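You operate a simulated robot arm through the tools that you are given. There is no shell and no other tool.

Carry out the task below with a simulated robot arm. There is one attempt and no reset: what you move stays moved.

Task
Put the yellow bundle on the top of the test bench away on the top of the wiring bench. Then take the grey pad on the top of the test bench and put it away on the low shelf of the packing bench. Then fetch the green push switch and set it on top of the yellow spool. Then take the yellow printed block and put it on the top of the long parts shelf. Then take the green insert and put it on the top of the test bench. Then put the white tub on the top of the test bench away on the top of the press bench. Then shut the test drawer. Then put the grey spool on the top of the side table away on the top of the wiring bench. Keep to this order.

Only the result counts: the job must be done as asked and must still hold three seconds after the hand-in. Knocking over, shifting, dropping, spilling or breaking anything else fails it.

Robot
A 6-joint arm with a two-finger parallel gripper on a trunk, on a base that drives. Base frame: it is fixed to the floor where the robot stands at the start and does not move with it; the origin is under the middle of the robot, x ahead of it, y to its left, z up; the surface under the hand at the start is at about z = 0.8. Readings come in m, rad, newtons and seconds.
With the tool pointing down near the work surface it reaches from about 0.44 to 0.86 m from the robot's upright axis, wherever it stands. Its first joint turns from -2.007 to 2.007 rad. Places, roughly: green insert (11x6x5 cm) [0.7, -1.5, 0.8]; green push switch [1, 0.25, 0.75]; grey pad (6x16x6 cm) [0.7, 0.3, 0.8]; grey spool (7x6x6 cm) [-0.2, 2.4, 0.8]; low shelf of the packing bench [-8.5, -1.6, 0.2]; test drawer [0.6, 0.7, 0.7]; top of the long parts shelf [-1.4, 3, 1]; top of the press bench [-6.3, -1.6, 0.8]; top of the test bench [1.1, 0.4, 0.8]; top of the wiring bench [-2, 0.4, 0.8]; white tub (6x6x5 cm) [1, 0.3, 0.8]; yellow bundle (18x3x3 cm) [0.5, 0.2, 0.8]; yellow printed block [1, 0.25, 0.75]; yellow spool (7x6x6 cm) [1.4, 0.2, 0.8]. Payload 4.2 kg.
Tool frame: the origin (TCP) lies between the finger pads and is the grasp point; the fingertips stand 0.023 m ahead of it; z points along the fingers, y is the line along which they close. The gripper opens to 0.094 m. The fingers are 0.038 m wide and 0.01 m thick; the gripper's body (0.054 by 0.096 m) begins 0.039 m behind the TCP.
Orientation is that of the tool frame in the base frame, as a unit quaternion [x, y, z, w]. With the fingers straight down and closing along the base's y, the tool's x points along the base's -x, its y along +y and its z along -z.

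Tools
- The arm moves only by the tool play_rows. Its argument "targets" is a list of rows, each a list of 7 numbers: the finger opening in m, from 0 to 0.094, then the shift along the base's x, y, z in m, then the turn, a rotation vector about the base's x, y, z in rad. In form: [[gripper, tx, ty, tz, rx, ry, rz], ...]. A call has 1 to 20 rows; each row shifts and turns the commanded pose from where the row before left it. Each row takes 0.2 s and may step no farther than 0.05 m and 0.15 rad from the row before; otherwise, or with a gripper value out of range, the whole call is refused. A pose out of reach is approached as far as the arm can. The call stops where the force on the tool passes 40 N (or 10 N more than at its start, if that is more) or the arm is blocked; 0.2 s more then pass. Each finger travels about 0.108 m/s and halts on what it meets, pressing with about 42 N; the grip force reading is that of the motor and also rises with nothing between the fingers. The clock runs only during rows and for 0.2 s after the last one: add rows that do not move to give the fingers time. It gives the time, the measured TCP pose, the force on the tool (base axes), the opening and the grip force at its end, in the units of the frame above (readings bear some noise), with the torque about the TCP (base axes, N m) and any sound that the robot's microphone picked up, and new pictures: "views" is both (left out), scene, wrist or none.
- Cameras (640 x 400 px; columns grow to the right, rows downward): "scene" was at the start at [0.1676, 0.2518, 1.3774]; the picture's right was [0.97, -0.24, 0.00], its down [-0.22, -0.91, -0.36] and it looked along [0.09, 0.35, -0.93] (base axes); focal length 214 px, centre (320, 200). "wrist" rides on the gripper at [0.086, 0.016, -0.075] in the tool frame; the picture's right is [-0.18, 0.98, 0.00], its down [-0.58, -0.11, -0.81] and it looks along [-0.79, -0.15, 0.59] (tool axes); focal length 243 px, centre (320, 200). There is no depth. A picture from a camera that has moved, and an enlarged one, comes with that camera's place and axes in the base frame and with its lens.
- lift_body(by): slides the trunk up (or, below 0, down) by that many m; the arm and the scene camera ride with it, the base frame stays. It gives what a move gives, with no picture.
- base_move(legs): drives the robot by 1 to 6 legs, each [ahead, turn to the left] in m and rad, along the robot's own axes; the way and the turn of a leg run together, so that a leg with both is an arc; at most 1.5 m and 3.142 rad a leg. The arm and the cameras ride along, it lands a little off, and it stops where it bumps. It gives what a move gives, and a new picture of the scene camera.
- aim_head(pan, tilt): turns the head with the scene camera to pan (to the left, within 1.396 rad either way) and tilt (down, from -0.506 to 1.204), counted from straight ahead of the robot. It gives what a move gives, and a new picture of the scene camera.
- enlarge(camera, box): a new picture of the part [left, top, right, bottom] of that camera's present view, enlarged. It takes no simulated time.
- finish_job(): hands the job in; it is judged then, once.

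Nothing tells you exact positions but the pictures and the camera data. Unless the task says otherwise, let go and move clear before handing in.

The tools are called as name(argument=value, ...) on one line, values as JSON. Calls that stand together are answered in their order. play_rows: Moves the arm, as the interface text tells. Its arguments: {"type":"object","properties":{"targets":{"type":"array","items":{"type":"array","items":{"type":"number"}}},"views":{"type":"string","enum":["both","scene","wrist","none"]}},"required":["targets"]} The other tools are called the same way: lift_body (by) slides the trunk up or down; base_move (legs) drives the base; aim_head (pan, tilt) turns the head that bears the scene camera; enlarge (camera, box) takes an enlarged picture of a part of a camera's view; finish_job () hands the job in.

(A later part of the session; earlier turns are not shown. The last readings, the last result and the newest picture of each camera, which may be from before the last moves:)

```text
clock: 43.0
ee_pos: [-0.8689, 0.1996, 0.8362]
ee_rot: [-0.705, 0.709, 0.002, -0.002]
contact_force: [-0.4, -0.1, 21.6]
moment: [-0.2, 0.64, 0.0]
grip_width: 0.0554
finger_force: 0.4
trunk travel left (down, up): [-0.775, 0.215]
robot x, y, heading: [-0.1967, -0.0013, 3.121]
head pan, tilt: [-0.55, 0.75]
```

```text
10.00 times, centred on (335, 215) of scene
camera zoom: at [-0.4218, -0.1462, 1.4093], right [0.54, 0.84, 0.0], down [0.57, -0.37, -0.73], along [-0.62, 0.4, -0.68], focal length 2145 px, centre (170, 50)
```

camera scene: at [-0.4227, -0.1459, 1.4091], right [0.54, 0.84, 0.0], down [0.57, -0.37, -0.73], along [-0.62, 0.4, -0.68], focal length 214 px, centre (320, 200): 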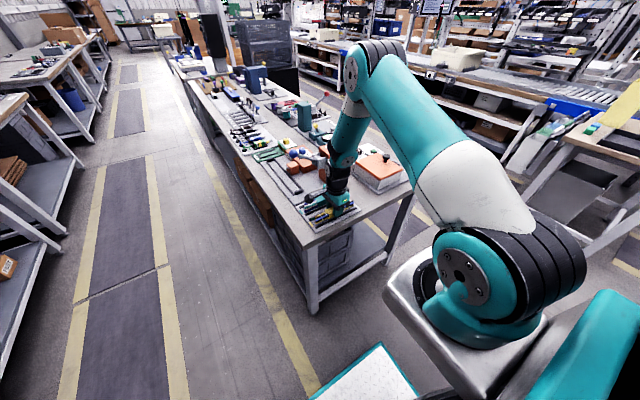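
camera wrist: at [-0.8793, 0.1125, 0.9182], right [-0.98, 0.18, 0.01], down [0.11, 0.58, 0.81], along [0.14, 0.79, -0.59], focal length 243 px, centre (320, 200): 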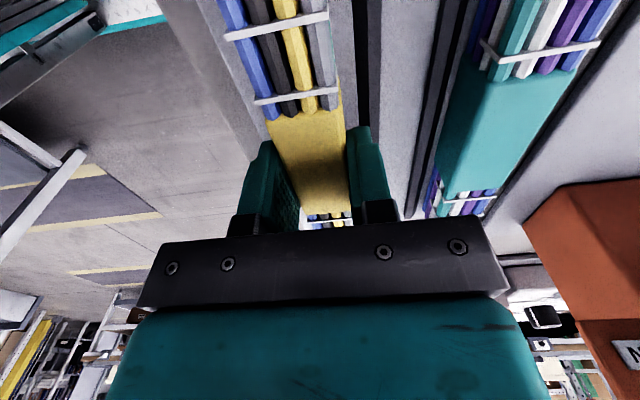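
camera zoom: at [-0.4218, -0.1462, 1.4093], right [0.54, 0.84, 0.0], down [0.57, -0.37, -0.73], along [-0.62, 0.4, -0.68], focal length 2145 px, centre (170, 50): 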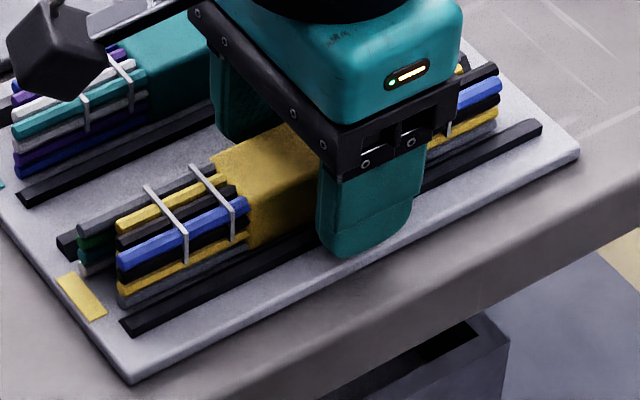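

play_rows(targets=[[0.055, 0, 0, 0.01, 0, 0, 0], [0.055, 0, 0, 0.03, 0, 0, 0], [0.055, 0, 0, 0.05, 0, 0, 0], [0.055, 0, 0, 0.05, 0, 0, 0], [0.055, 0, 0, 0.05, 0, 0, 0], [0.055, 0.03, 0, 0.04, 0, 0, 0], [0.055, 0.04, -0.02, 0, 0, 0, 0], [0.055, 0.04, -0.02, 0, 0, 0, 0], [0.055, 0, 0, 0, 0, 0, 0]])

enlarge(camera="scene", box=[310, 195, 360, 235])

```text
clock: 45.0
ee_pos: [-0.7572, 0.16, 1.0648]
ee_rot: [-0.705, 0.709, 0.002, -0.003]
contact_force: [0.0, 0.9, 0.6]
moment: [0.0, -0.01, -0.01]
grip_width: 0.0552
finger_force: 0.0
trunk travel left (down, up): [-0.775, 0.215]
robot x, y, heading: [-0.1953, -0.0017, 3.122]
head pan, tilt: [-0.55, 0.75]
camera scene: at [-0.4227, -0.1459, 1.4091], right [0.54, 0.84, 0.0], down [0.57, -0.37, -0.73], along [-0.61, 0.4, -0.68], focal length 214 px, centre (320, 200)
camera wrist: at [-0.7725, 0.0721, 1.1388], right [-0.98, 0.19, 0.01], down [0.12, 0.58, 0.81], along [0.15, 0.79, -0.59], focal length 243 px, centre (320, 200)
```

scene: 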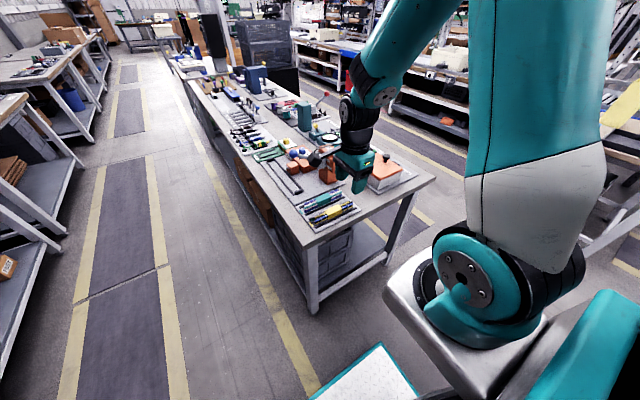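
wrist: 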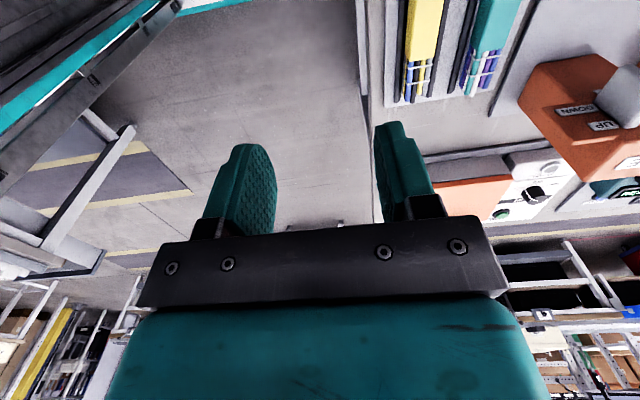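

```text
10.00 times, centred on (335, 215) of scene
camera zoom: at [-0.4227, -0.1459, 1.4091], right [0.54, 0.84, 0.0], down [0.57, -0.37, -0.73], along [-0.61, 0.4, -0.68], focal length 2145 px, centre (170, 50)
```

zoom: 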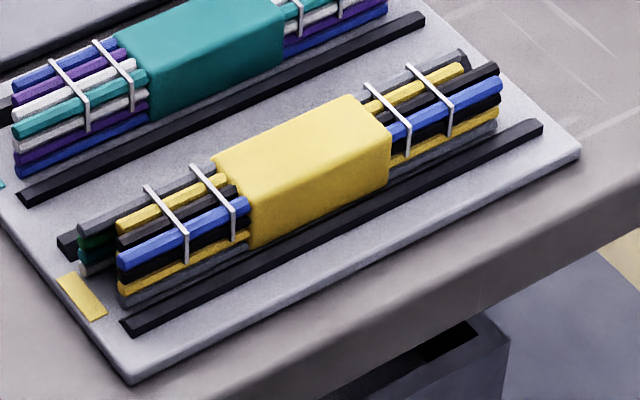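

The bundle sits neatly in its slot. Before returning for the pad, I look toward the packing bench and at the spool place from here.

aim_head(pan=0.3, tilt=0.25)

enlarge(camera="scene", box=[200, 80, 520, 280])

aim_head(pan=-0.4, tilt=0.4)

enlarge(camera="scene", box=[200, 80, 440, 230])

```text
clock: 46.1
ee_pos: [-0.7574, 0.1602, 1.0647]
ee_rot: [-0.705, 0.709, 0.003, -0.003]
contact_force: [-0.3, -0.6, -0.5]
moment: [0.0, 0.04, 0.02]
grip_width: 0.055
finger_force: 0.1
trunk travel left (down, up): [-0.775, 0.215]
robot x, y, heading: [-0.1979, -0.0033, 3.122]
head pan, tilt: [0.3, 0.25]
camera scene: at [-0.4427, -0.2164, 1.4542], right [-0.27, 0.96, 0.0], down [0.24, 0.07, -0.97], along [-0.93, -0.27, -0.25], focal length 214 px, centre (320, 200)
```

scene: 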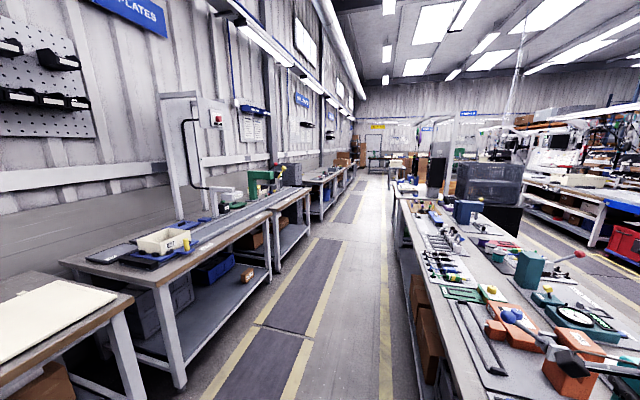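

```text
2.00 times, centred on (360, 180) of scene
camera zoom: at [-0.4427, -0.2164, 1.4542], right [-0.27, 0.96, 0.0], down [0.24, 0.07, -0.97], along [-0.93, -0.27, -0.25], focal length 429 px, centre (240, 240)
```

zoom: 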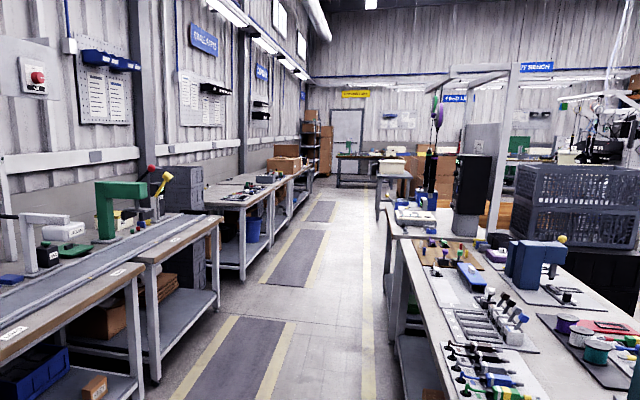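

```text
clock: 47.2
ee_pos: [-0.7581, 0.1595, 1.0648]
ee_rot: [-0.706, 0.709, 0.002, -0.003]
contact_force: [-1.2, 0.6, -0.5]
moment: [0.0, -0.01, -0.02]
grip_width: 0.0551
finger_force: 0.0
trunk travel left (down, up): [-0.775, 0.215]
robot x, y, heading: [-0.1954, -0.0002, 3.12]
head pan, tilt: [-0.4, 0.4]
camera scene: at [-0.4375, -0.1529, 1.4403], right [0.41, 0.91, 0.0], down [0.36, -0.16, -0.92], along [-0.84, 0.38, -0.39], focal length 214 px, centre (320, 200)
```

scene: 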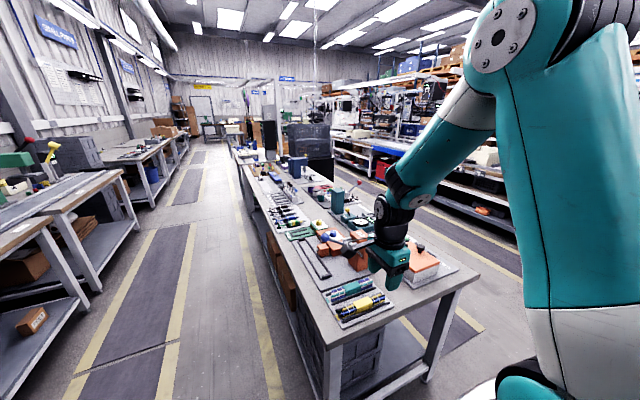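

```text
2.67 times, centred on (320, 155) of scene
camera zoom: at [-0.4375, -0.1529, 1.4403], right [0.41, 0.91, 0.0], down [0.36, -0.16, -0.92], along [-0.84, 0.38, -0.39], focal length 572 px, centre (320, 320)
```

zoom: 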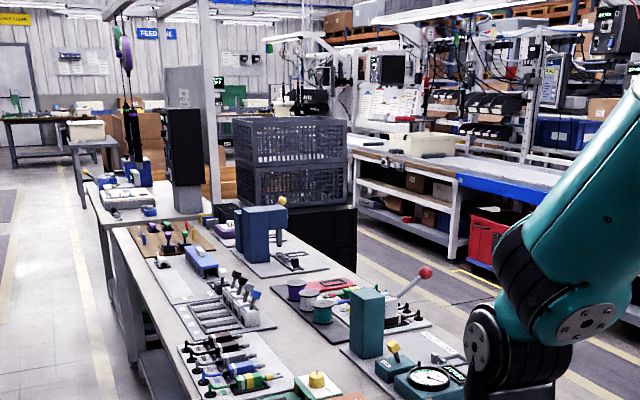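

Now to the grey pad: since it must go on a low shelf under a bench top, I plan to pick it with the tool pitched forward, from the right-hand side of the test bench. Driving round to there, looking as I go.

base_move(legs=[[0, 1.57], [0.4, 0], [0, 1.57]])

aim_head(pan=0.2, tilt=0.6)

```text
clock: 57.4
ee_pos: [0.3452, -0.5639, 1.0653]
ee_rot: [0.707, 0.707, 0.003, 0.003]
contact_force: [1.4, -0.5, -0.2]
moment: [0.02, 0.02, -0.04]
grip_width: 0.0552
finger_force: 0.1
trunk travel left (down, up): [-0.775, 0.215]
robot x, y, heading: [-0.2151, -0.4036, -0.017]
head pan, tilt: [-0.4, 0.4]
camera scene: at [0.0267, -0.2478, 1.4402], right [-0.4, -0.92, 0.0], down [-0.36, 0.16, -0.92], along [0.84, -0.37, -0.39], focal length 214 px, centre (320, 200)
```

scene: 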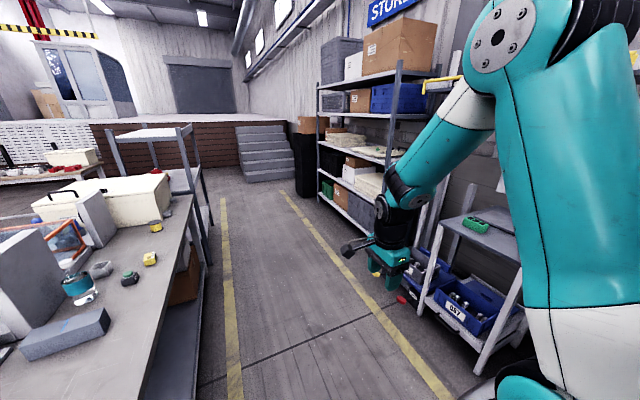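

```text
clock: 58.4
ee_pos: [0.3448, -0.5624, 1.0663]
ee_rot: [0.707, 0.707, 0.002, 0.003]
contact_force: [0.8, -0.2, 0.4]
moment: [0.01, 0.01, -0.02]
grip_width: 0.0548
finger_force: 0.0
trunk travel left (down, up): [-0.775, 0.215]
robot x, y, heading: [-0.2192, -0.4058, -0.016]
head pan, tilt: [0.201, 0.6]
camera scene: at [0.0288, -0.1942, 1.422], right [0.18, -0.98, 0.0], down [-0.56, -0.1, -0.83], along [0.81, 0.15, -0.56], focal length 214 px, centre (320, 200)
```

scene: 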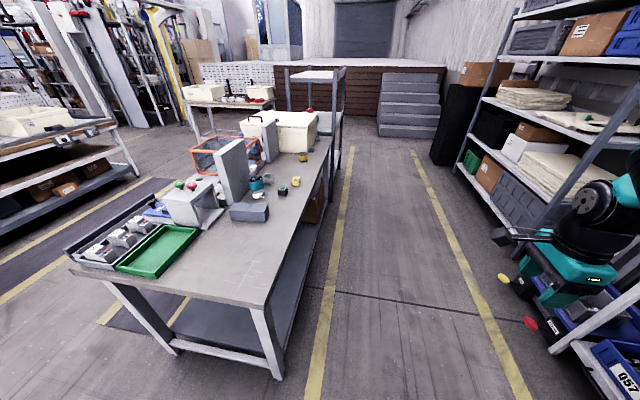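

base_move(legs=[[0, -0.1], [0.92, 0], [0, 1.687]])

aim_head(pan=0.0, tilt=0.8)

```text
clock: 67.7
ee_pos: [0.8411, 0.054, 1.0651]
ee_rot: [-0.001, 1.0, 0.004, 0.0]
contact_force: [0.4, 0.2, 0.2]
moment: [0.0, 0.02, 0.03]
grip_width: 0.055
finger_force: 0.1
trunk travel left (down, up): [-0.775, 0.215]
robot x, y, heading: [0.6814, -0.5072, 1.555]
head pan, tilt: [0.201, 0.6]
camera scene: at [0.4777, -0.2619, 1.422], right [0.98, 0.19, 0.0], down [0.1, -0.56, -0.83], along [-0.15, 0.81, -0.56], focal length 214 px, centre (320, 200)
```

scene: 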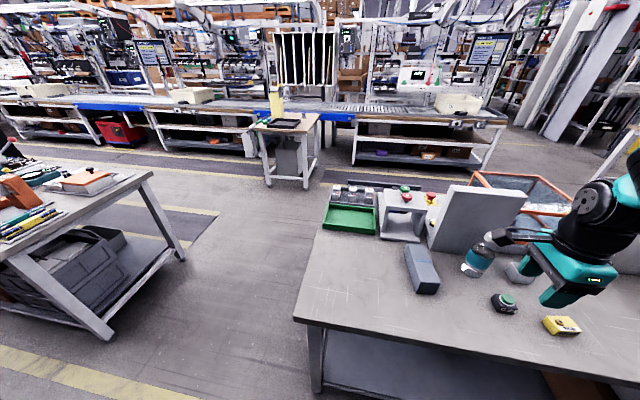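

```text
clock: 68.4
ee_pos: [0.8413, 0.0539, 1.066]
ee_rot: [-0.002, 1.0, 0.003, 0.0]
contact_force: [-0.2, 0.3, -0.7]
moment: [0.0, 0.01, 0.02]
grip_width: 0.0552
finger_force: 0.0
trunk travel left (down, up): [-0.775, 0.215]
robot x, y, heading: [0.6833, -0.5075, 1.557]
head pan, tilt: [0.0, 0.799]
camera scene: at [0.4952, -0.2681, 1.4052], right [1.0, -0.01, 0.0], down [-0.01, -0.72, -0.7], along [0.01, 0.7, -0.72], focal length 214 px, centre (320, 200)
```

scene: 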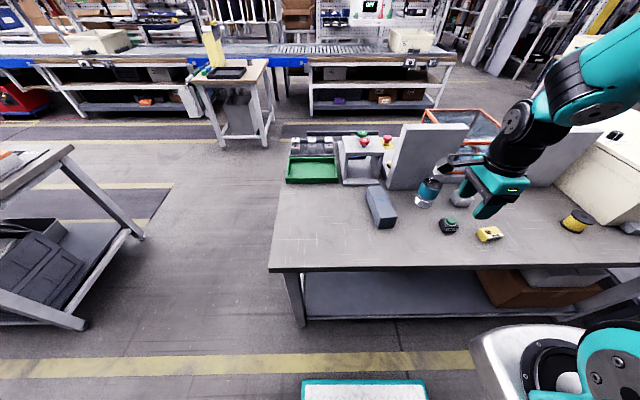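

enlarge(camera="scene", box=[260, 120, 500, 270])

```text
2.67 times, centred on (380, 195) of scene
camera zoom: at [0.4952, -0.2681, 1.4052], right [1.0, -0.01, 0.0], down [-0.01, -0.72, -0.7], along [0.01, 0.7, -0.72], focal length 572 px, centre (160, 213)
```

zoom: 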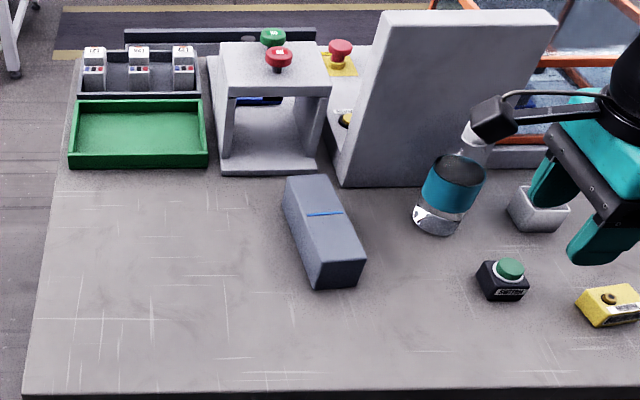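

The pad centre is at about (0.722, 0.258), long axis nearly along y. I'll yaw the hand so the camera faces forward, then pitch it ~35°.

play_rows(targets=[[0.094, -0.012, 0.008, 0.004, 0, 0, -0.149], [0.094, -0.012, 0.008, 0.004, 0, 0, -0.149], [0.094, -0.012, 0.008, 0.004, 0, 0, -0.149], [0.094, -0.012, 0.008, 0.004, 0, 0, -0.149], [0.094, -0.012, 0.008, 0.004, 0, 0, -0.149], [0.094, -0.012, 0.008, 0.004, 0, 0, -0.149], [0.094, -0.012, 0.008, 0.004, 0, 0, -0.149], [0.094, -0.012, 0.008, 0.004, 0, 0, -0.149], [0.094, -0.012, 0.008, 0.004, 0, 0, -0.149], [0.094, -0.011, 0.008, 0.004, 0, 0, -0.149], [0.094, 0, 0.0, 0, 0.1217, 0.0098, 0], [0.094, 0, 0.0, 0, 0.1217, 0.0098, 0], [0.094, 0, 0.0, 0, 0.1217, 0.0098, 0], [0.094, 0, 0.0, 0, 0.1217, 0.0098, 0], [0.094, 0, 0.0, 0, 0.1217, 0.0098, 0], [0.094, 0, 0, 0, 0, 0, 0]])

```text
clock: 71.8
ee_pos: [0.8067, 0.1401, 1.1089]
ee_rot: [0.647, 0.701, 0.207, -0.218]
contact_force: [-0.4, -0.6, -0.8]
moment: [0.01, -0.02, 0.03]
grip_width: 0.0939
finger_force: 0.1
out of reach, approached as far as the arm can: row 9, 10, 11
trunk travel left (down, up): [-0.775, 0.215]
robot x, y, heading: [0.6827, -0.5026, 1.557]
head pan, tilt: [0.0, 0.799]
camera scene: at [0.4952, -0.2681, 1.4051], right [1.0, -0.01, 0.0], down [-0.01, -0.72, -0.7], along [0.01, 0.7, -0.72], focal length 214 px, centre (320, 200)
camera wrist: at [0.8211, 0.1688, 1.2187], right [0.99, -0.07, -0.1], down [-0.04, -0.94, 0.33], along [-0.12, -0.32, -0.94], focal length 243 px, centre (320, 200)
```

scene: 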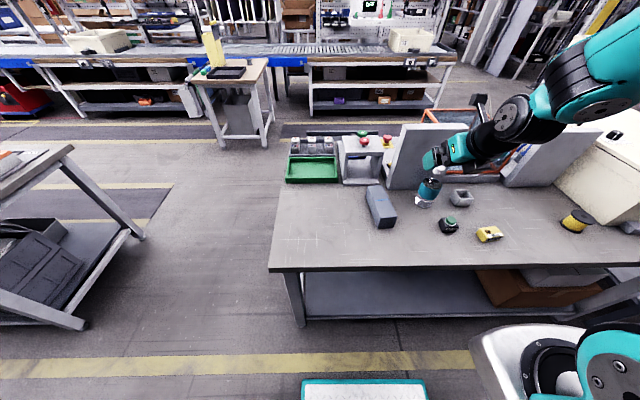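
wrist: 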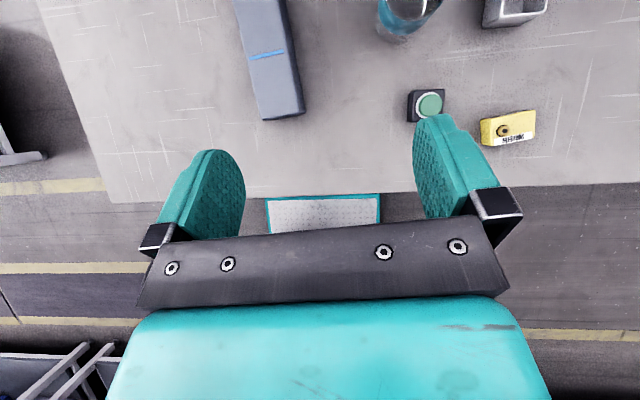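

Orientation reached; x lagged. Moving over the pad.

play_rows(targets=[[0.094, -0.021, 0.02, -0.02, 0, 0, 0], [0.094, -0.021, 0.02, -0.02, 0, 0, 0], [0.094, -0.021, 0.02, -0.03, 0, 0, 0], [0.094, -0.021, 0.02, -0.03, 0, 0, 0], [0.094, 0, 0.01, -0.03, 0, 0, 0], [0.094, 0, 0, 0, 0, 0, 0]])

```text
clock: 73.2
ee_pos: [0.7921, 0.2237, 0.9753]
ee_rot: [0.645, 0.703, 0.206, -0.219]
contact_force: [0.6, -0.1, -0.3]
moment: [-0.01, -0.03, 0.0]
grip_width: 0.0942
finger_force: 0.1
out of reach, approached as far as the arm can: row 1, 2, 3, 4
trunk travel left (down, up): [-0.775, 0.215]
robot x, y, heading: [0.6845, -0.5054, 1.559]
head pan, tilt: [0.0, 0.799]
camera scene: at [0.4952, -0.2682, 1.4052], right [1.0, -0.01, 0.0], down [-0.01, -0.72, -0.7], along [0.01, 0.7, -0.72], focal length 214 px, centre (320, 200)
camera wrist: at [0.8067, 0.2511, 1.0841], right [0.99, -0.07, -0.1], down [-0.03, -0.94, 0.33], along [-0.12, -0.32, -0.94], focal length 243 px, centre (320, 200)
```

scene: 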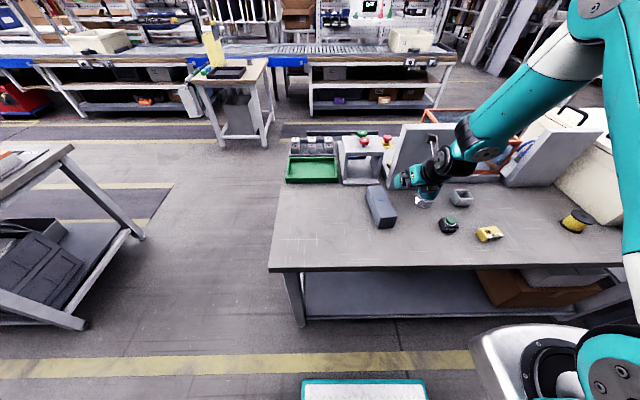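
wrist: 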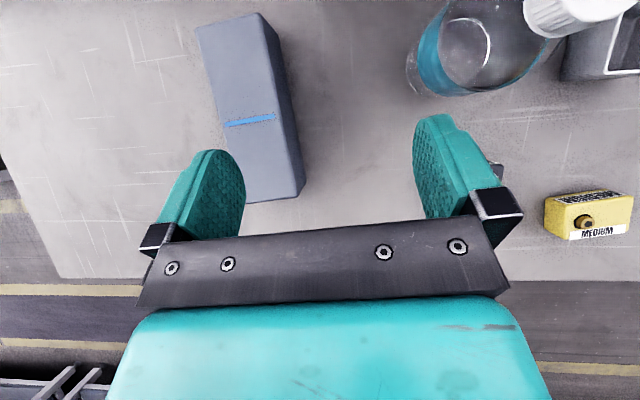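

The wrist is at its limit in this flipped orientation; I'll use the camera-behind orientation instead. Raising, backing off and rolling the hand by π about its axis.

play_rows(targets=[[0.094, 0.0, -0.03, 0.03, 0, 0, 0], [0.094, 0.0, -0.03, 0.03, 0, 0, 0], [0.094, 0, -0.03, 0.03, 0.0069, -0.0855, 0.1226], [0.094, 0, -0.02, 0.03, 0.0069, -0.0855, 0.1226], [0.094, 0, 0, 0, 0.0069, -0.0855, 0.1226], [0.094, 0, 0, 0, 0.0069, -0.0855, 0.1226], [0.094, 0, 0, 0, 0.0069, -0.0855, 0.1226], [0.094, 0, 0, 0, 0.0069, -0.0855, 0.1226], [0.094, 0, 0, 0, 0.0069, -0.0855, 0.1226], [0.094, 0, 0, 0, 0.0069, -0.0855, 0.1226], [0.094, 0, 0, 0, 0.0069, -0.0855, 0.1226], [0.094, 0, 0, 0, 0.0069, -0.0855, 0.1226], [0.094, 0, 0, 0, 0.0069, -0.0855, 0.1226], [0.094, 0, 0, 0, 0.0069, -0.0855, 0.1226], [0.094, 0, 0, 0, 0.0069, -0.0855, 0.1226], [0.094, 0, 0, 0, 0.0069, -0.0855, 0.1226], [0.094, 0, 0, 0, 0, 0, 0]], views="none")

play_rows(targets=[[0.094, 0, 0, 0, 0.0069, -0.0855, 0.1226], [0.094, 0, 0, 0, 0.0069, -0.0855, 0.1226], [0.094, 0, 0, 0, 0.0069, -0.0855, 0.1226], [0.094, 0, 0, 0, 0.0069, -0.0855, 0.1226], [0.094, 0, 0, 0, 0.0069, -0.0855, 0.1226], [0.094, 0, 0, 0, 0.0069, -0.0855, 0.1226], [0.094, 0, 0, 0, 0.0069, -0.0855, 0.1226], [0.094, 0, 0, 0, 0, 0, 0]])

```text
clock: 76.8
ee_pos: [0.7884, 0.1146, 1.0944]
ee_rot: [-0.286, 0.909, 0.298, 0.065]
contact_force: [0.0, -0.5, -0.3]
moment: [-0.03, 0.0, 0.02]
grip_width: 0.0941
finger_force: 0.1
trunk travel left (down, up): [-0.775, 0.215]
robot x, y, heading: [0.6798, -0.5056, 1.558]
head pan, tilt: [0.0, 0.799]
```

```text
clock: 78.6
ee_pos: [0.7887, 0.1146, 1.0941]
ee_rot: [0.703, -0.644, -0.224, -0.201]
contact_force: [-0.1, -0.6, 0.5]
moment: [0.0, -0.04, 0.01]
grip_width: 0.094
finger_force: 0.2
trunk travel left (down, up): [-0.775, 0.215]
robot x, y, heading: [0.6869, -0.5047, 1.554]
head pan, tilt: [0.0, 0.799]
camera scene: at [0.4952, -0.2681, 1.4051], right [1.0, -0.01, 0.0], down [-0.01, -0.72, -0.7], along [0.01, 0.7, -0.72], focal length 214 px, centre (320, 200)
camera wrist: at [0.7847, -0.0013, 1.1043], right [-0.99, 0.06, 0.11], down [0.11, 0.02, 0.99], along [0.06, 1.0, -0.03], focal length 243 px, centre (320, 200)
```

scene: 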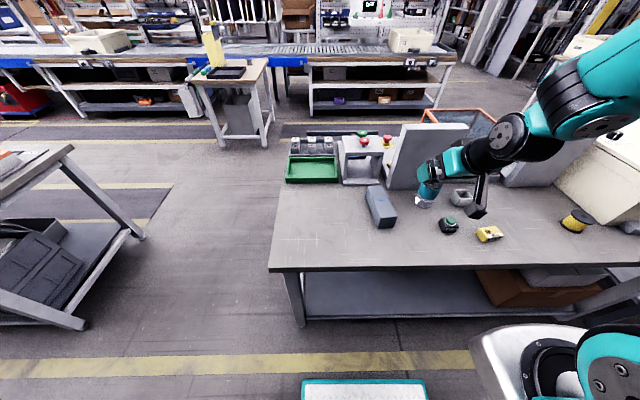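
wrist: 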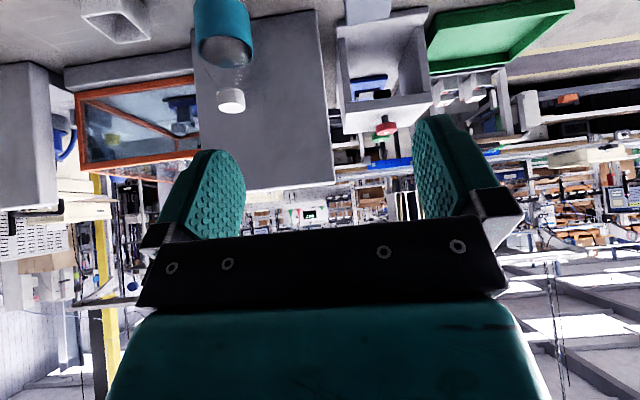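

play_rows(targets=[[0.094, -0.022, 0.012, -0.03, 0, 0, 0], [0.094, -0.022, 0.012, -0.03, 0, 0, 0], [0.094, -0.022, 0.012, -0.03, 0, 0, 0], [0.094, 0, 0, 0, 0, 0, 0]])

enlarge(camera="scene", box=[300, 130, 460, 240])

```text
clock: 79.6
ee_pos: [0.7223, 0.15, 1.0043]
ee_rot: [0.702, -0.645, -0.225, -0.202]
contact_force: [-0.2, 0.2, 0.1]
moment: [0.0, 0.03, 0.02]
grip_width: 0.094
finger_force: 0.0
trunk travel left (down, up): [-0.775, 0.215]
robot x, y, heading: [0.6844, -0.503, 1.557]
head pan, tilt: [0.0, 0.799]
camera scene: at [0.4952, -0.2682, 1.4052], right [1.0, -0.01, 0.0], down [-0.01, -0.72, -0.7], along [0.01, 0.7, -0.72], focal length 214 px, centre (320, 200)
camera wrist: at [0.7179, 0.0358, 1.0145], right [-0.99, 0.06, 0.11], down [0.11, 0.02, 0.99], along [0.06, 1.0, -0.03], focal length 243 px, centre (320, 200)
```

scene: 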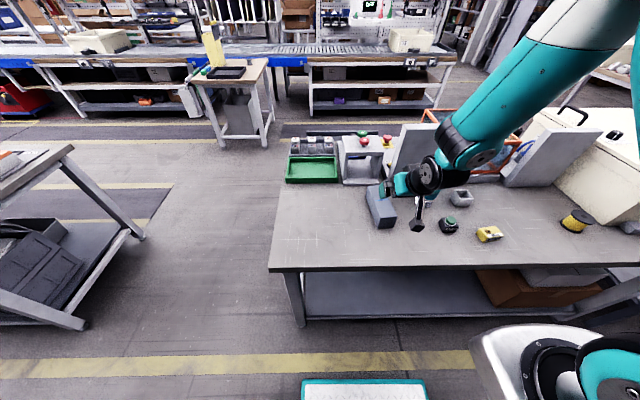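
wrist: 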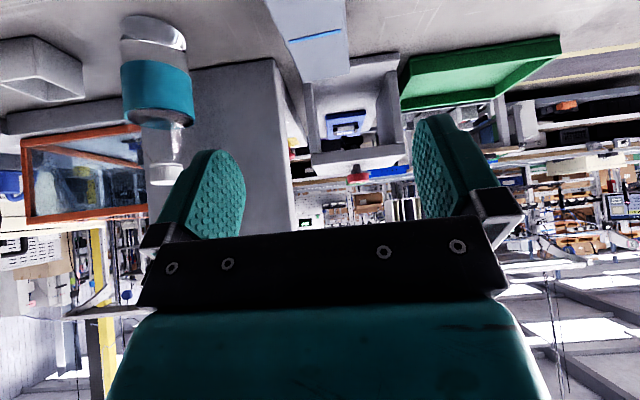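

```text
3.64 times, centred on (380, 185) of scene
camera zoom: at [0.4952, -0.2682, 1.4052], right [1.0, -0.01, 0.0], down [-0.01, -0.72, -0.7], along [0.01, 0.7, -0.72], focal length 780 px, centre (102, 254)
```

zoom: 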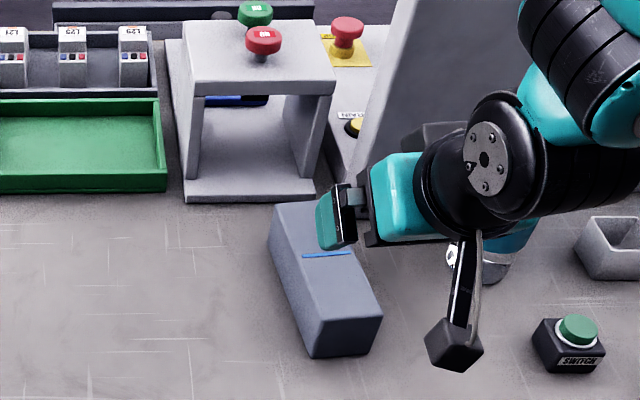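

Reachable now, and the pad lies ahead along the tool axis. Advancing along it.

play_rows(targets=[[0.094, 0, 0.02, -0.03, 0, 0, 0], [0.094, 0, 0.02, -0.03, 0, 0, 0], [0.094, 0, 0.02, -0.03, 0, 0, 0], [0.094, 0, 0.02, -0.03, 0, 0, 0], [0.094, 0, 0, 0, 0, 0, 0]])

enlarge(camera="scene", box=[330, 160, 430, 240])

```text
clock: 80.8
ee_pos: [0.7245, 0.2296, 0.8841]
ee_rot: [0.703, -0.645, -0.224, -0.202]
contact_force: [-0.5, -0.1, 0.0]
moment: [-0.02, 0.01, 0.03]
grip_width: 0.094
finger_force: 0.1
trunk travel left (down, up): [-0.775, 0.215]
robot x, y, heading: [0.6867, -0.5039, 1.561]
head pan, tilt: [0.0, 0.799]
camera scene: at [0.4952, -0.2682, 1.4052], right [1.0, -0.01, 0.0], down [-0.01, -0.72, -0.7], along [0.01, 0.7, -0.72], focal length 214 px, centre (320, 200)
camera wrist: at [0.7196, 0.1138, 0.8944], right [-0.99, 0.06, 0.11], down [0.11, 0.02, 0.99], along [0.06, 1.0, -0.03], focal length 243 px, centre (320, 200)
```

scene: 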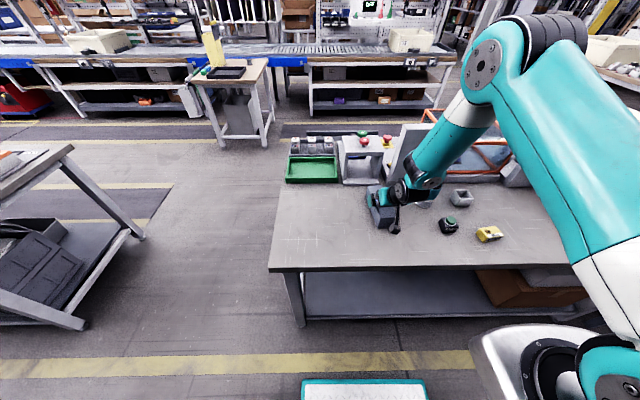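
wrist: 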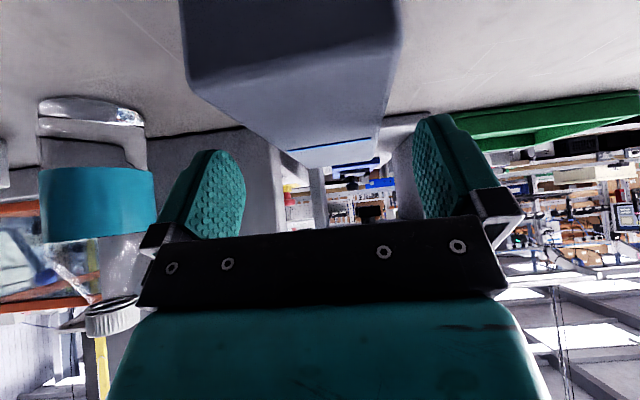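

```text
5.00 times, centred on (380, 200) of scene
camera zoom: at [0.4952, -0.2682, 1.4052], right [1.0, -0.01, 0.0], down [-0.01, -0.72, -0.7], along [0.01, 0.7, -0.72], focal length 1072 px, centre (20, 200)
```

zoom: 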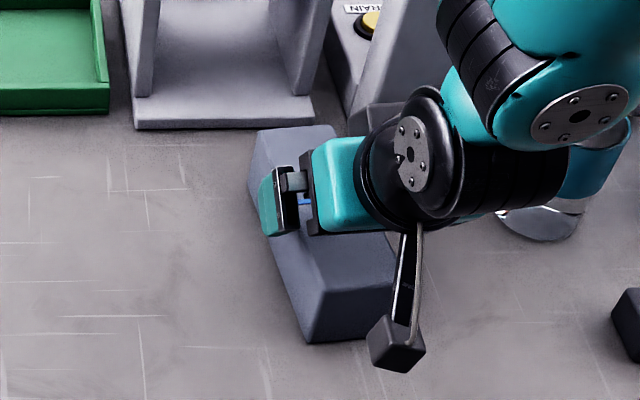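

play_rows(targets=[[0.094, 0.002, 0.01, -0.02, 0, 0, 0], [0.094, 0, 0.008, -0.012, 0, 0, 0], [0.094, 0, 0.003, -0.007, 0, 0, 0], [0.094, 0, 0, 0, 0, 0, 0]])

enlarge(camera="scene", box=[330, 160, 430, 240])

```text
clock: 81.8
ee_pos: [0.7248, 0.2504, 0.8446]
ee_rot: [0.702, -0.645, -0.224, -0.202]
contact_force: [0.2, -0.3, 0.6]
moment: [0.04, 0.02, 0.0]
grip_width: 0.0943
finger_force: 0.0
trunk travel left (down, up): [-0.775, 0.215]
robot x, y, heading: [0.6826, -0.5062, 1.557]
head pan, tilt: [0.0, 0.799]
camera scene: at [0.4952, -0.2681, 1.4051], right [1.0, -0.01, 0.0], down [-0.01, -0.72, -0.7], along [0.01, 0.7, -0.72], focal length 214 px, centre (320, 200)
camera wrist: at [0.7206, 0.1352, 0.8561], right [-0.99, 0.06, 0.11], down [0.11, 0.02, 0.99], along [0.06, 1.0, -0.03], focal length 243 px, centre (320, 200)
```

scene: 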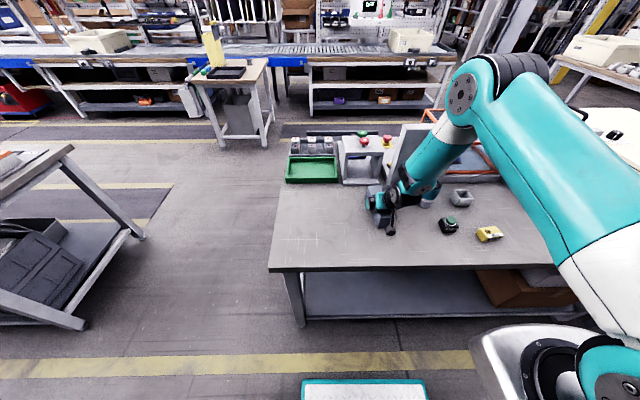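
wrist: 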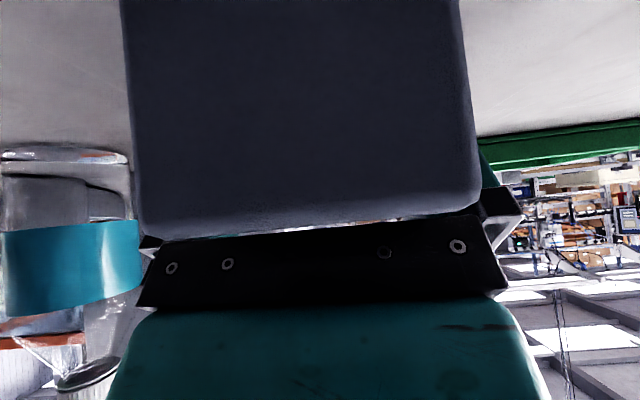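

```text
5.00 times, centred on (380, 200) of scene
camera zoom: at [0.4952, -0.2681, 1.4051], right [1.0, -0.01, 0.0], down [-0.01, -0.72, -0.7], along [0.01, 0.7, -0.72], focal length 1072 px, centre (20, 200)
```

zoom: 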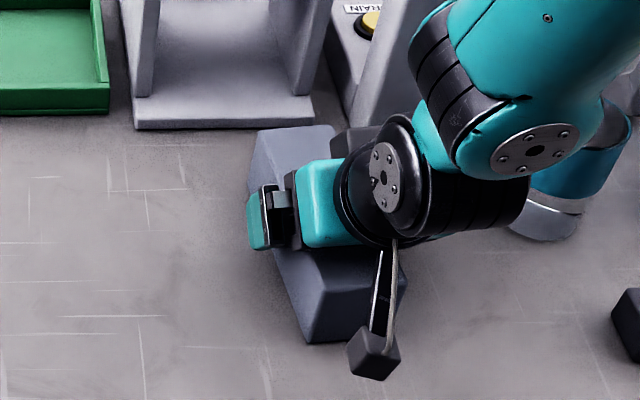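

Fingers straddle the pad. Closing.

play_rows(targets=[[0.075, 0, 0, 0, 0, 0, 0], [0.06, 0, 0, 0, 0, 0, 0], [0.045, 0, 0, 0, 0, 0, 0], [0.04, 0, 0, 0, 0, 0, 0], [0.04, 0, 0, 0, 0, 0, 0]], views="wrist")

play_rows(targets=[[0.03, 0, 0, 0.01, 0, 0, 0], [0.03, 0, 0, 0.02, 0, 0, 0], [0.03, 0, 0, 0.03, 0, 0, 0], [0.03, 0, 0, 0.03, 0, 0, 0], [0.03, 0, 0, 0, 0, 0, 0]])

enlarge(camera="scene", box=[330, 140, 450, 230])

```text
clock: 83.0
ee_pos: [0.7244, 0.2511, 0.8459]
ee_rot: [0.702, -0.645, -0.224, -0.201]
contact_force: [0.1, -0.2, 0.9]
moment: [0.04, -0.02, 0.03]
grip_width: 0.0594
finger_force: 42.1
trunk travel left (down, up): [-0.775, 0.215]
robot x, y, heading: [0.6817, -0.5046, 1.559]
head pan, tilt: [0.0, 0.799]
camera wrist: at [0.7206, 0.1351, 0.8563], right [-0.99, 0.06, 0.11], down [0.11, 0.02, 0.99], along [0.06, 1.0, -0.03], focal length 243 px, centre (320, 200)
```

wrist: 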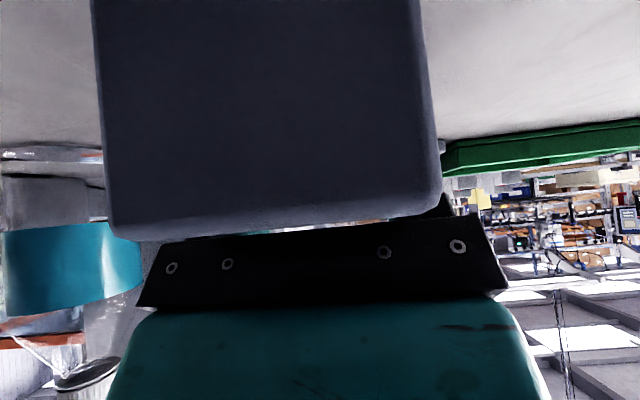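

```text
clock: 84.2
ee_pos: [0.7254, 0.2507, 0.9355]
ee_rot: [0.703, -0.645, -0.224, -0.201]
contact_force: [-0.1, 0.8, -0.2]
moment: [0.0, 0.01, 0.0]
grip_width: 0.0591
finger_force: 42.6
trunk travel left (down, up): [-0.775, 0.215]
robot x, y, heading: [0.6873, -0.5055, 1.552]
head pan, tilt: [0.0, 0.799]
camera scene: at [0.4952, -0.268, 1.4051], right [1.0, -0.01, 0.0], down [-0.01, -0.72, -0.7], along [0.01, 0.7, -0.72], focal length 214 px, centre (320, 200)
camera wrist: at [0.7198, 0.1349, 0.9452], right [-0.99, 0.06, 0.11], down [0.11, 0.02, 0.99], along [0.06, 1.0, -0.03], focal length 243 px, centre (320, 200)
```

scene: 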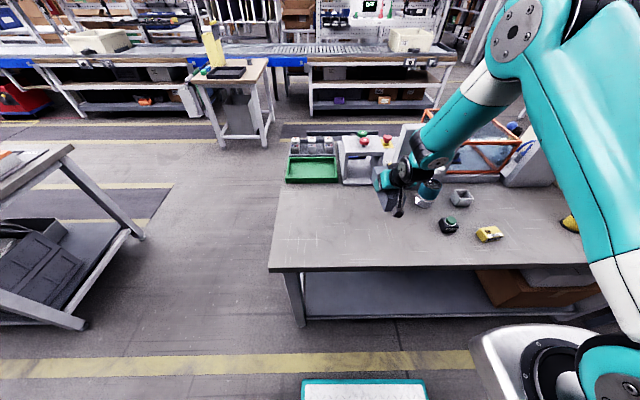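
wrist: 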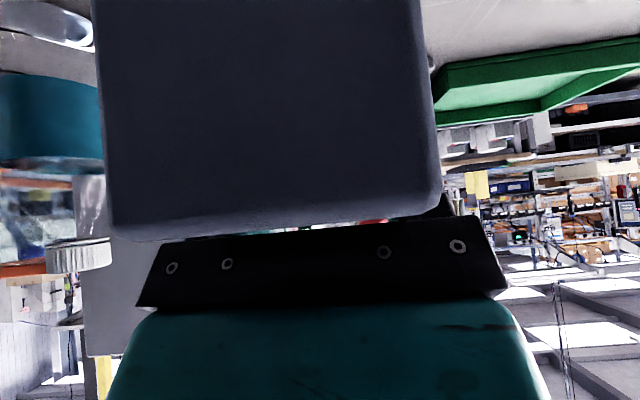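

```text
4.44 times, centred on (390, 185) of scene
camera zoom: at [0.4952, -0.268, 1.4051], right [1.0, -0.01, 0.0], down [-0.01, -0.72, -0.7], along [0.01, 0.7, -0.72], focal length 953 px, centre (9, 267)
```

zoom: 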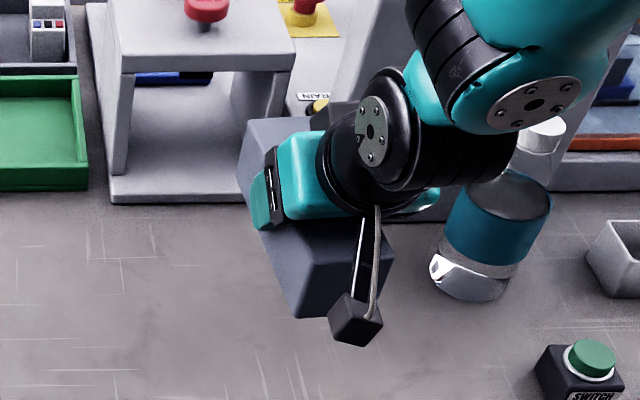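

Pad held (0.059 m). Raising and retracting it, then turning toward the aisle.

play_rows(targets=[[0.03, 0, 0, 0.04, 0, 0, 0], [0.03, 0, 0, 0.05, 0, 0, 0], [0.03, 0, 0, 0.05, 0, 0, 0], [0.03, 0, -0.04, 0, 0, 0, 0], [0.03, 0, -0.04, 0, 0, 0, 0], [0.03, 0, -0.04, 0, 0, 0, 0], [0.03, 0, -0.04, 0, 0, 0, 0], [0.03, 0, -0.04, 0, 0, 0, 0], [0.03, 0, -0.03, 0, 0, 0, 0], [0.03, 0, 0, 0, 0, 0, 0]], views="none")

base_move(legs=[[0, 1.585]])

aim_head(pan=0.0, tilt=0.45)

```text
clock: 86.4
ee_pos: [0.7222, 0.0758, 1.0791]
ee_rot: [0.702, -0.645, -0.224, -0.202]
contact_force: [-0.3, 0.1, -1.1]
moment: [0.02, 0.01, -0.01]
grip_width: 0.0593
finger_force: 42.4
out of reach, approached as far as the arm can: row 8, 9
trunk travel left (down, up): [-0.775, 0.215]
robot x, y, heading: [0.6882, -0.5081, 1.562]
head pan, tilt: [0.0, 0.799]
```

```text
clock: 90.6
ee_pos: [0.1027, -0.4705, 1.0794]
ee_rot: [0.953, 0.043, -0.301, 0.017]
contact_force: [0.6, -0.8, 0.0]
moment: [-0.01, -0.03, -0.03]
grip_width: 0.059
finger_force: 42.3
trunk travel left (down, up): [-0.775, 0.215]
robot x, y, heading: [0.6809, -0.5082, 3.134]
head pan, tilt: [0.0, 0.799]
camera scene: at [0.4521, -0.6964, 1.4051], right [0.01, 1.0, 0.0], down [0.72, -0.01, -0.7], along [-0.7, 0.01, -0.72], focal length 214 px, centre (320, 200)
```

scene: 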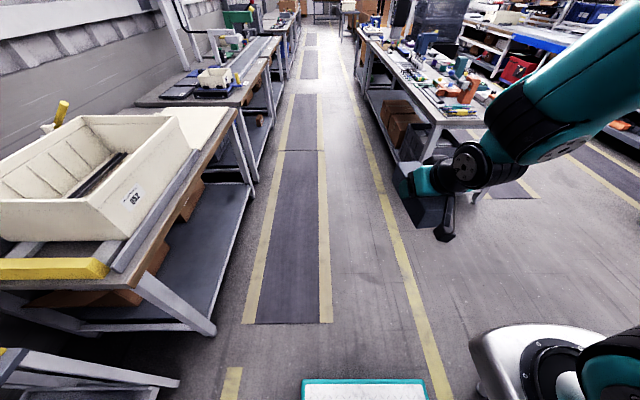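

```text
clock: 91.5
ee_pos: [0.1028, -0.4715, 1.0791]
ee_rot: [0.952, 0.043, -0.301, 0.017]
contact_force: [0.1, 0.2, -0.9]
moment: [-0.01, -0.02, -0.03]
grip_width: 0.0591
finger_force: 41.9
trunk travel left (down, up): [-0.775, 0.215]
robot x, y, heading: [0.6901, -0.5064, 3.135]
head pan, tilt: [0.0, 0.45]
camera scene: at [0.4409, -0.6963, 1.4355], right [0.01, 1.0, 0.0], down [0.44, 0.0, -0.9], along [-0.9, 0.01, -0.44], focal length 214 px, centre (320, 200)
```

scene: 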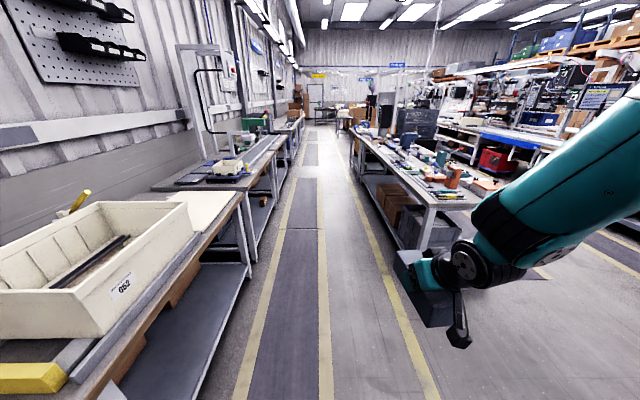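

base_move(legs=[[0, 0.03], [1.5, 0], [1.5, 0], [1.5, 0]])

```text
clock: 113.4
ee_pos: [-4.4236, -0.5376, 1.0795]
ee_rot: [0.952, 0.051, -0.301, 0.019]
contact_force: [-0.4, -0.1, -0.8]
moment: [0.01, -0.01, 0.0]
grip_width: 0.0593
finger_force: 42.0
trunk travel left (down, up): [-0.775, 0.215]
robot x, y, heading: [-3.8432, -0.563, -3.138]
head pan, tilt: [0.0, 0.45]
camera scene: at [-4.0818, -0.7574, 1.4356], right [-0.01, 1.0, 0.0], down [0.44, 0.0, -0.9], along [-0.9, -0.01, -0.44], focal length 214 px, centre (320, 200)
```

scene: 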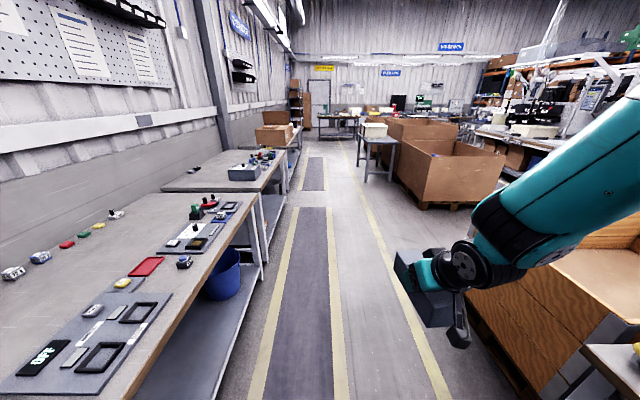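

base_move(legs=[[1.3, 0.02], [1.2, 0]])

aim_head(pan=0.6, tilt=0.55)

aim_head(pan=1.35, tilt=0.55)

```text
clock: 125.7
ee_pos: [-6.9213, -0.608, 1.0799]
ee_rot: [0.952, 0.061, -0.3, 0.022]
contact_force: [0.8, -0.2, -0.7]
moment: [-0.01, -0.03, 0.0]
grip_width: 0.0592
finger_force: 41.9
trunk travel left (down, up): [-0.775, 0.215]
robot x, y, heading: [-6.3358, -0.6184, -3.112]
head pan, tilt: [0.0, 0.45]
camera scene: at [-6.5756, -0.8192, 1.4356], right [-0.03, 1.0, 0.0], down [0.44, 0.01, -0.9], along [-0.9, -0.03, -0.44], focal length 214 px, centre (320, 200)
```

scene: 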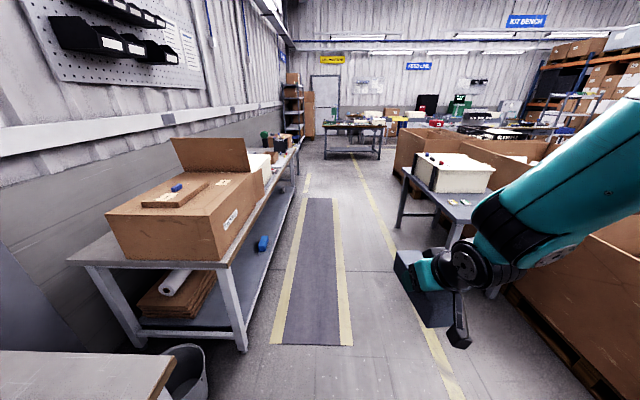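

```text
clock: 126.7
ee_pos: [-6.9226, -0.6072, 1.078]
ee_rot: [0.952, 0.061, -0.3, 0.022]
contact_force: [-0.3, 0.9, -0.1]
moment: [-0.04, 0.0, 0.02]
grip_width: 0.0592
finger_force: 42.0
trunk travel left (down, up): [-0.775, 0.215]
robot x, y, heading: [-6.3414, -0.617, -3.111]
head pan, tilt: [0.6, 0.55]
camera scene: at [-6.5564, -0.8694, 1.4265], right [-0.59, 0.81, 0.0], down [0.42, 0.31, -0.85], along [-0.69, -0.5, -0.52], focal length 214 px, centre (320, 200)
```

scene: 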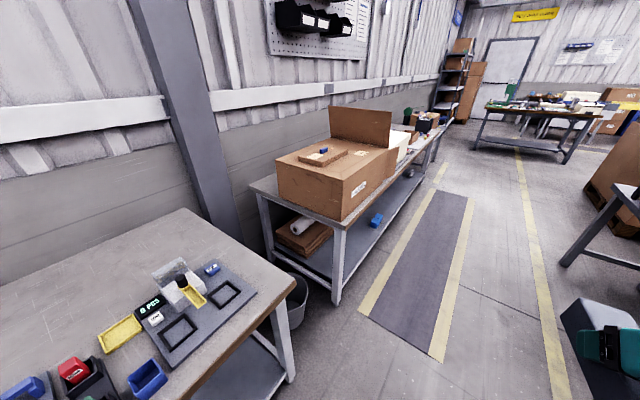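

```text
clock: 127.8
ee_pos: [-6.9228, -0.6068, 1.0786]
ee_rot: [0.951, 0.061, -0.301, 0.022]
contact_force: [-0.2, 0.0, -1.3]
moment: [0.05, 0.0, -0.01]
grip_width: 0.0594
finger_force: 41.9
trunk travel left (down, up): [-0.775, 0.215]
robot x, y, heading: [-6.3417, -0.6192, -3.115]
head pan, tilt: [1.349, 0.55]
camera scene: at [-6.501, -0.9047, 1.4265], right [-0.98, 0.19, 0.0], down [0.1, 0.51, -0.85], along [-0.16, -0.84, -0.52], focal length 214 px, centre (320, 200)
```

scene: 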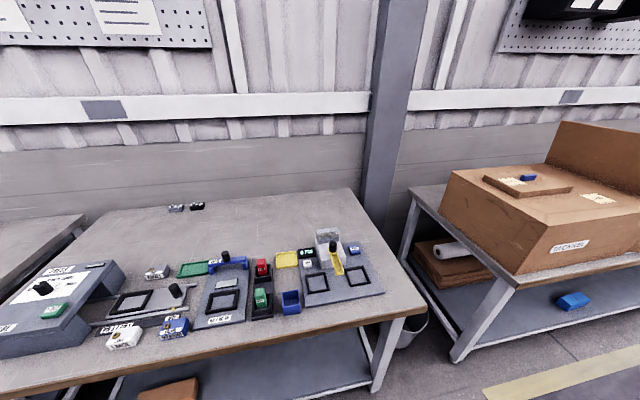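

enlarge(camera="scene", box=[80, 200, 400, 380])

enlarge(camera="scene", box=[400, 180, 640, 360])

```text
2.00 times, centred on (240, 290) of scene
camera zoom: at [-6.501, -0.9047, 1.4265], right [-0.98, 0.19, 0.0], down [0.1, 0.51, -0.85], along [-0.16, -0.84, -0.52], focal length 429 px, centre (480, 20)
```

zoom: 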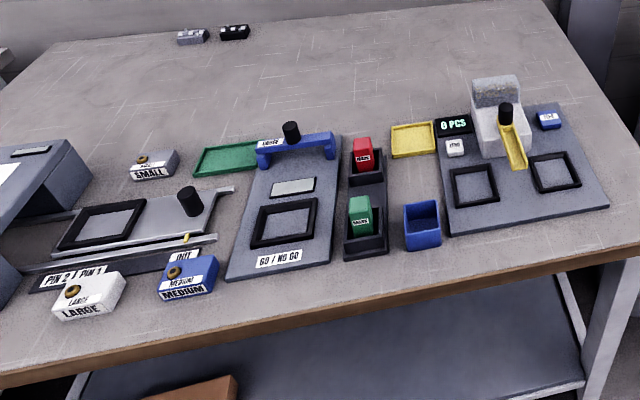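

```text
2.22 times, centred on (520, 270) of scene
camera zoom: at [-6.501, -0.9047, 1.4265], right [-0.98, 0.19, 0.0], down [0.1, 0.51, -0.85], along [-0.16, -0.84, -0.52], focal length 477 px, centre (-124, 44)
```

zoom: 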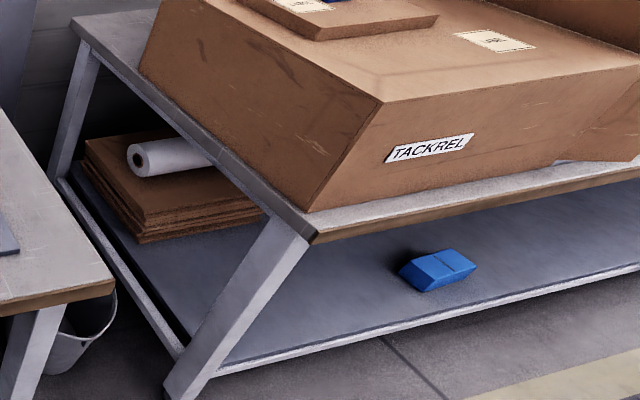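

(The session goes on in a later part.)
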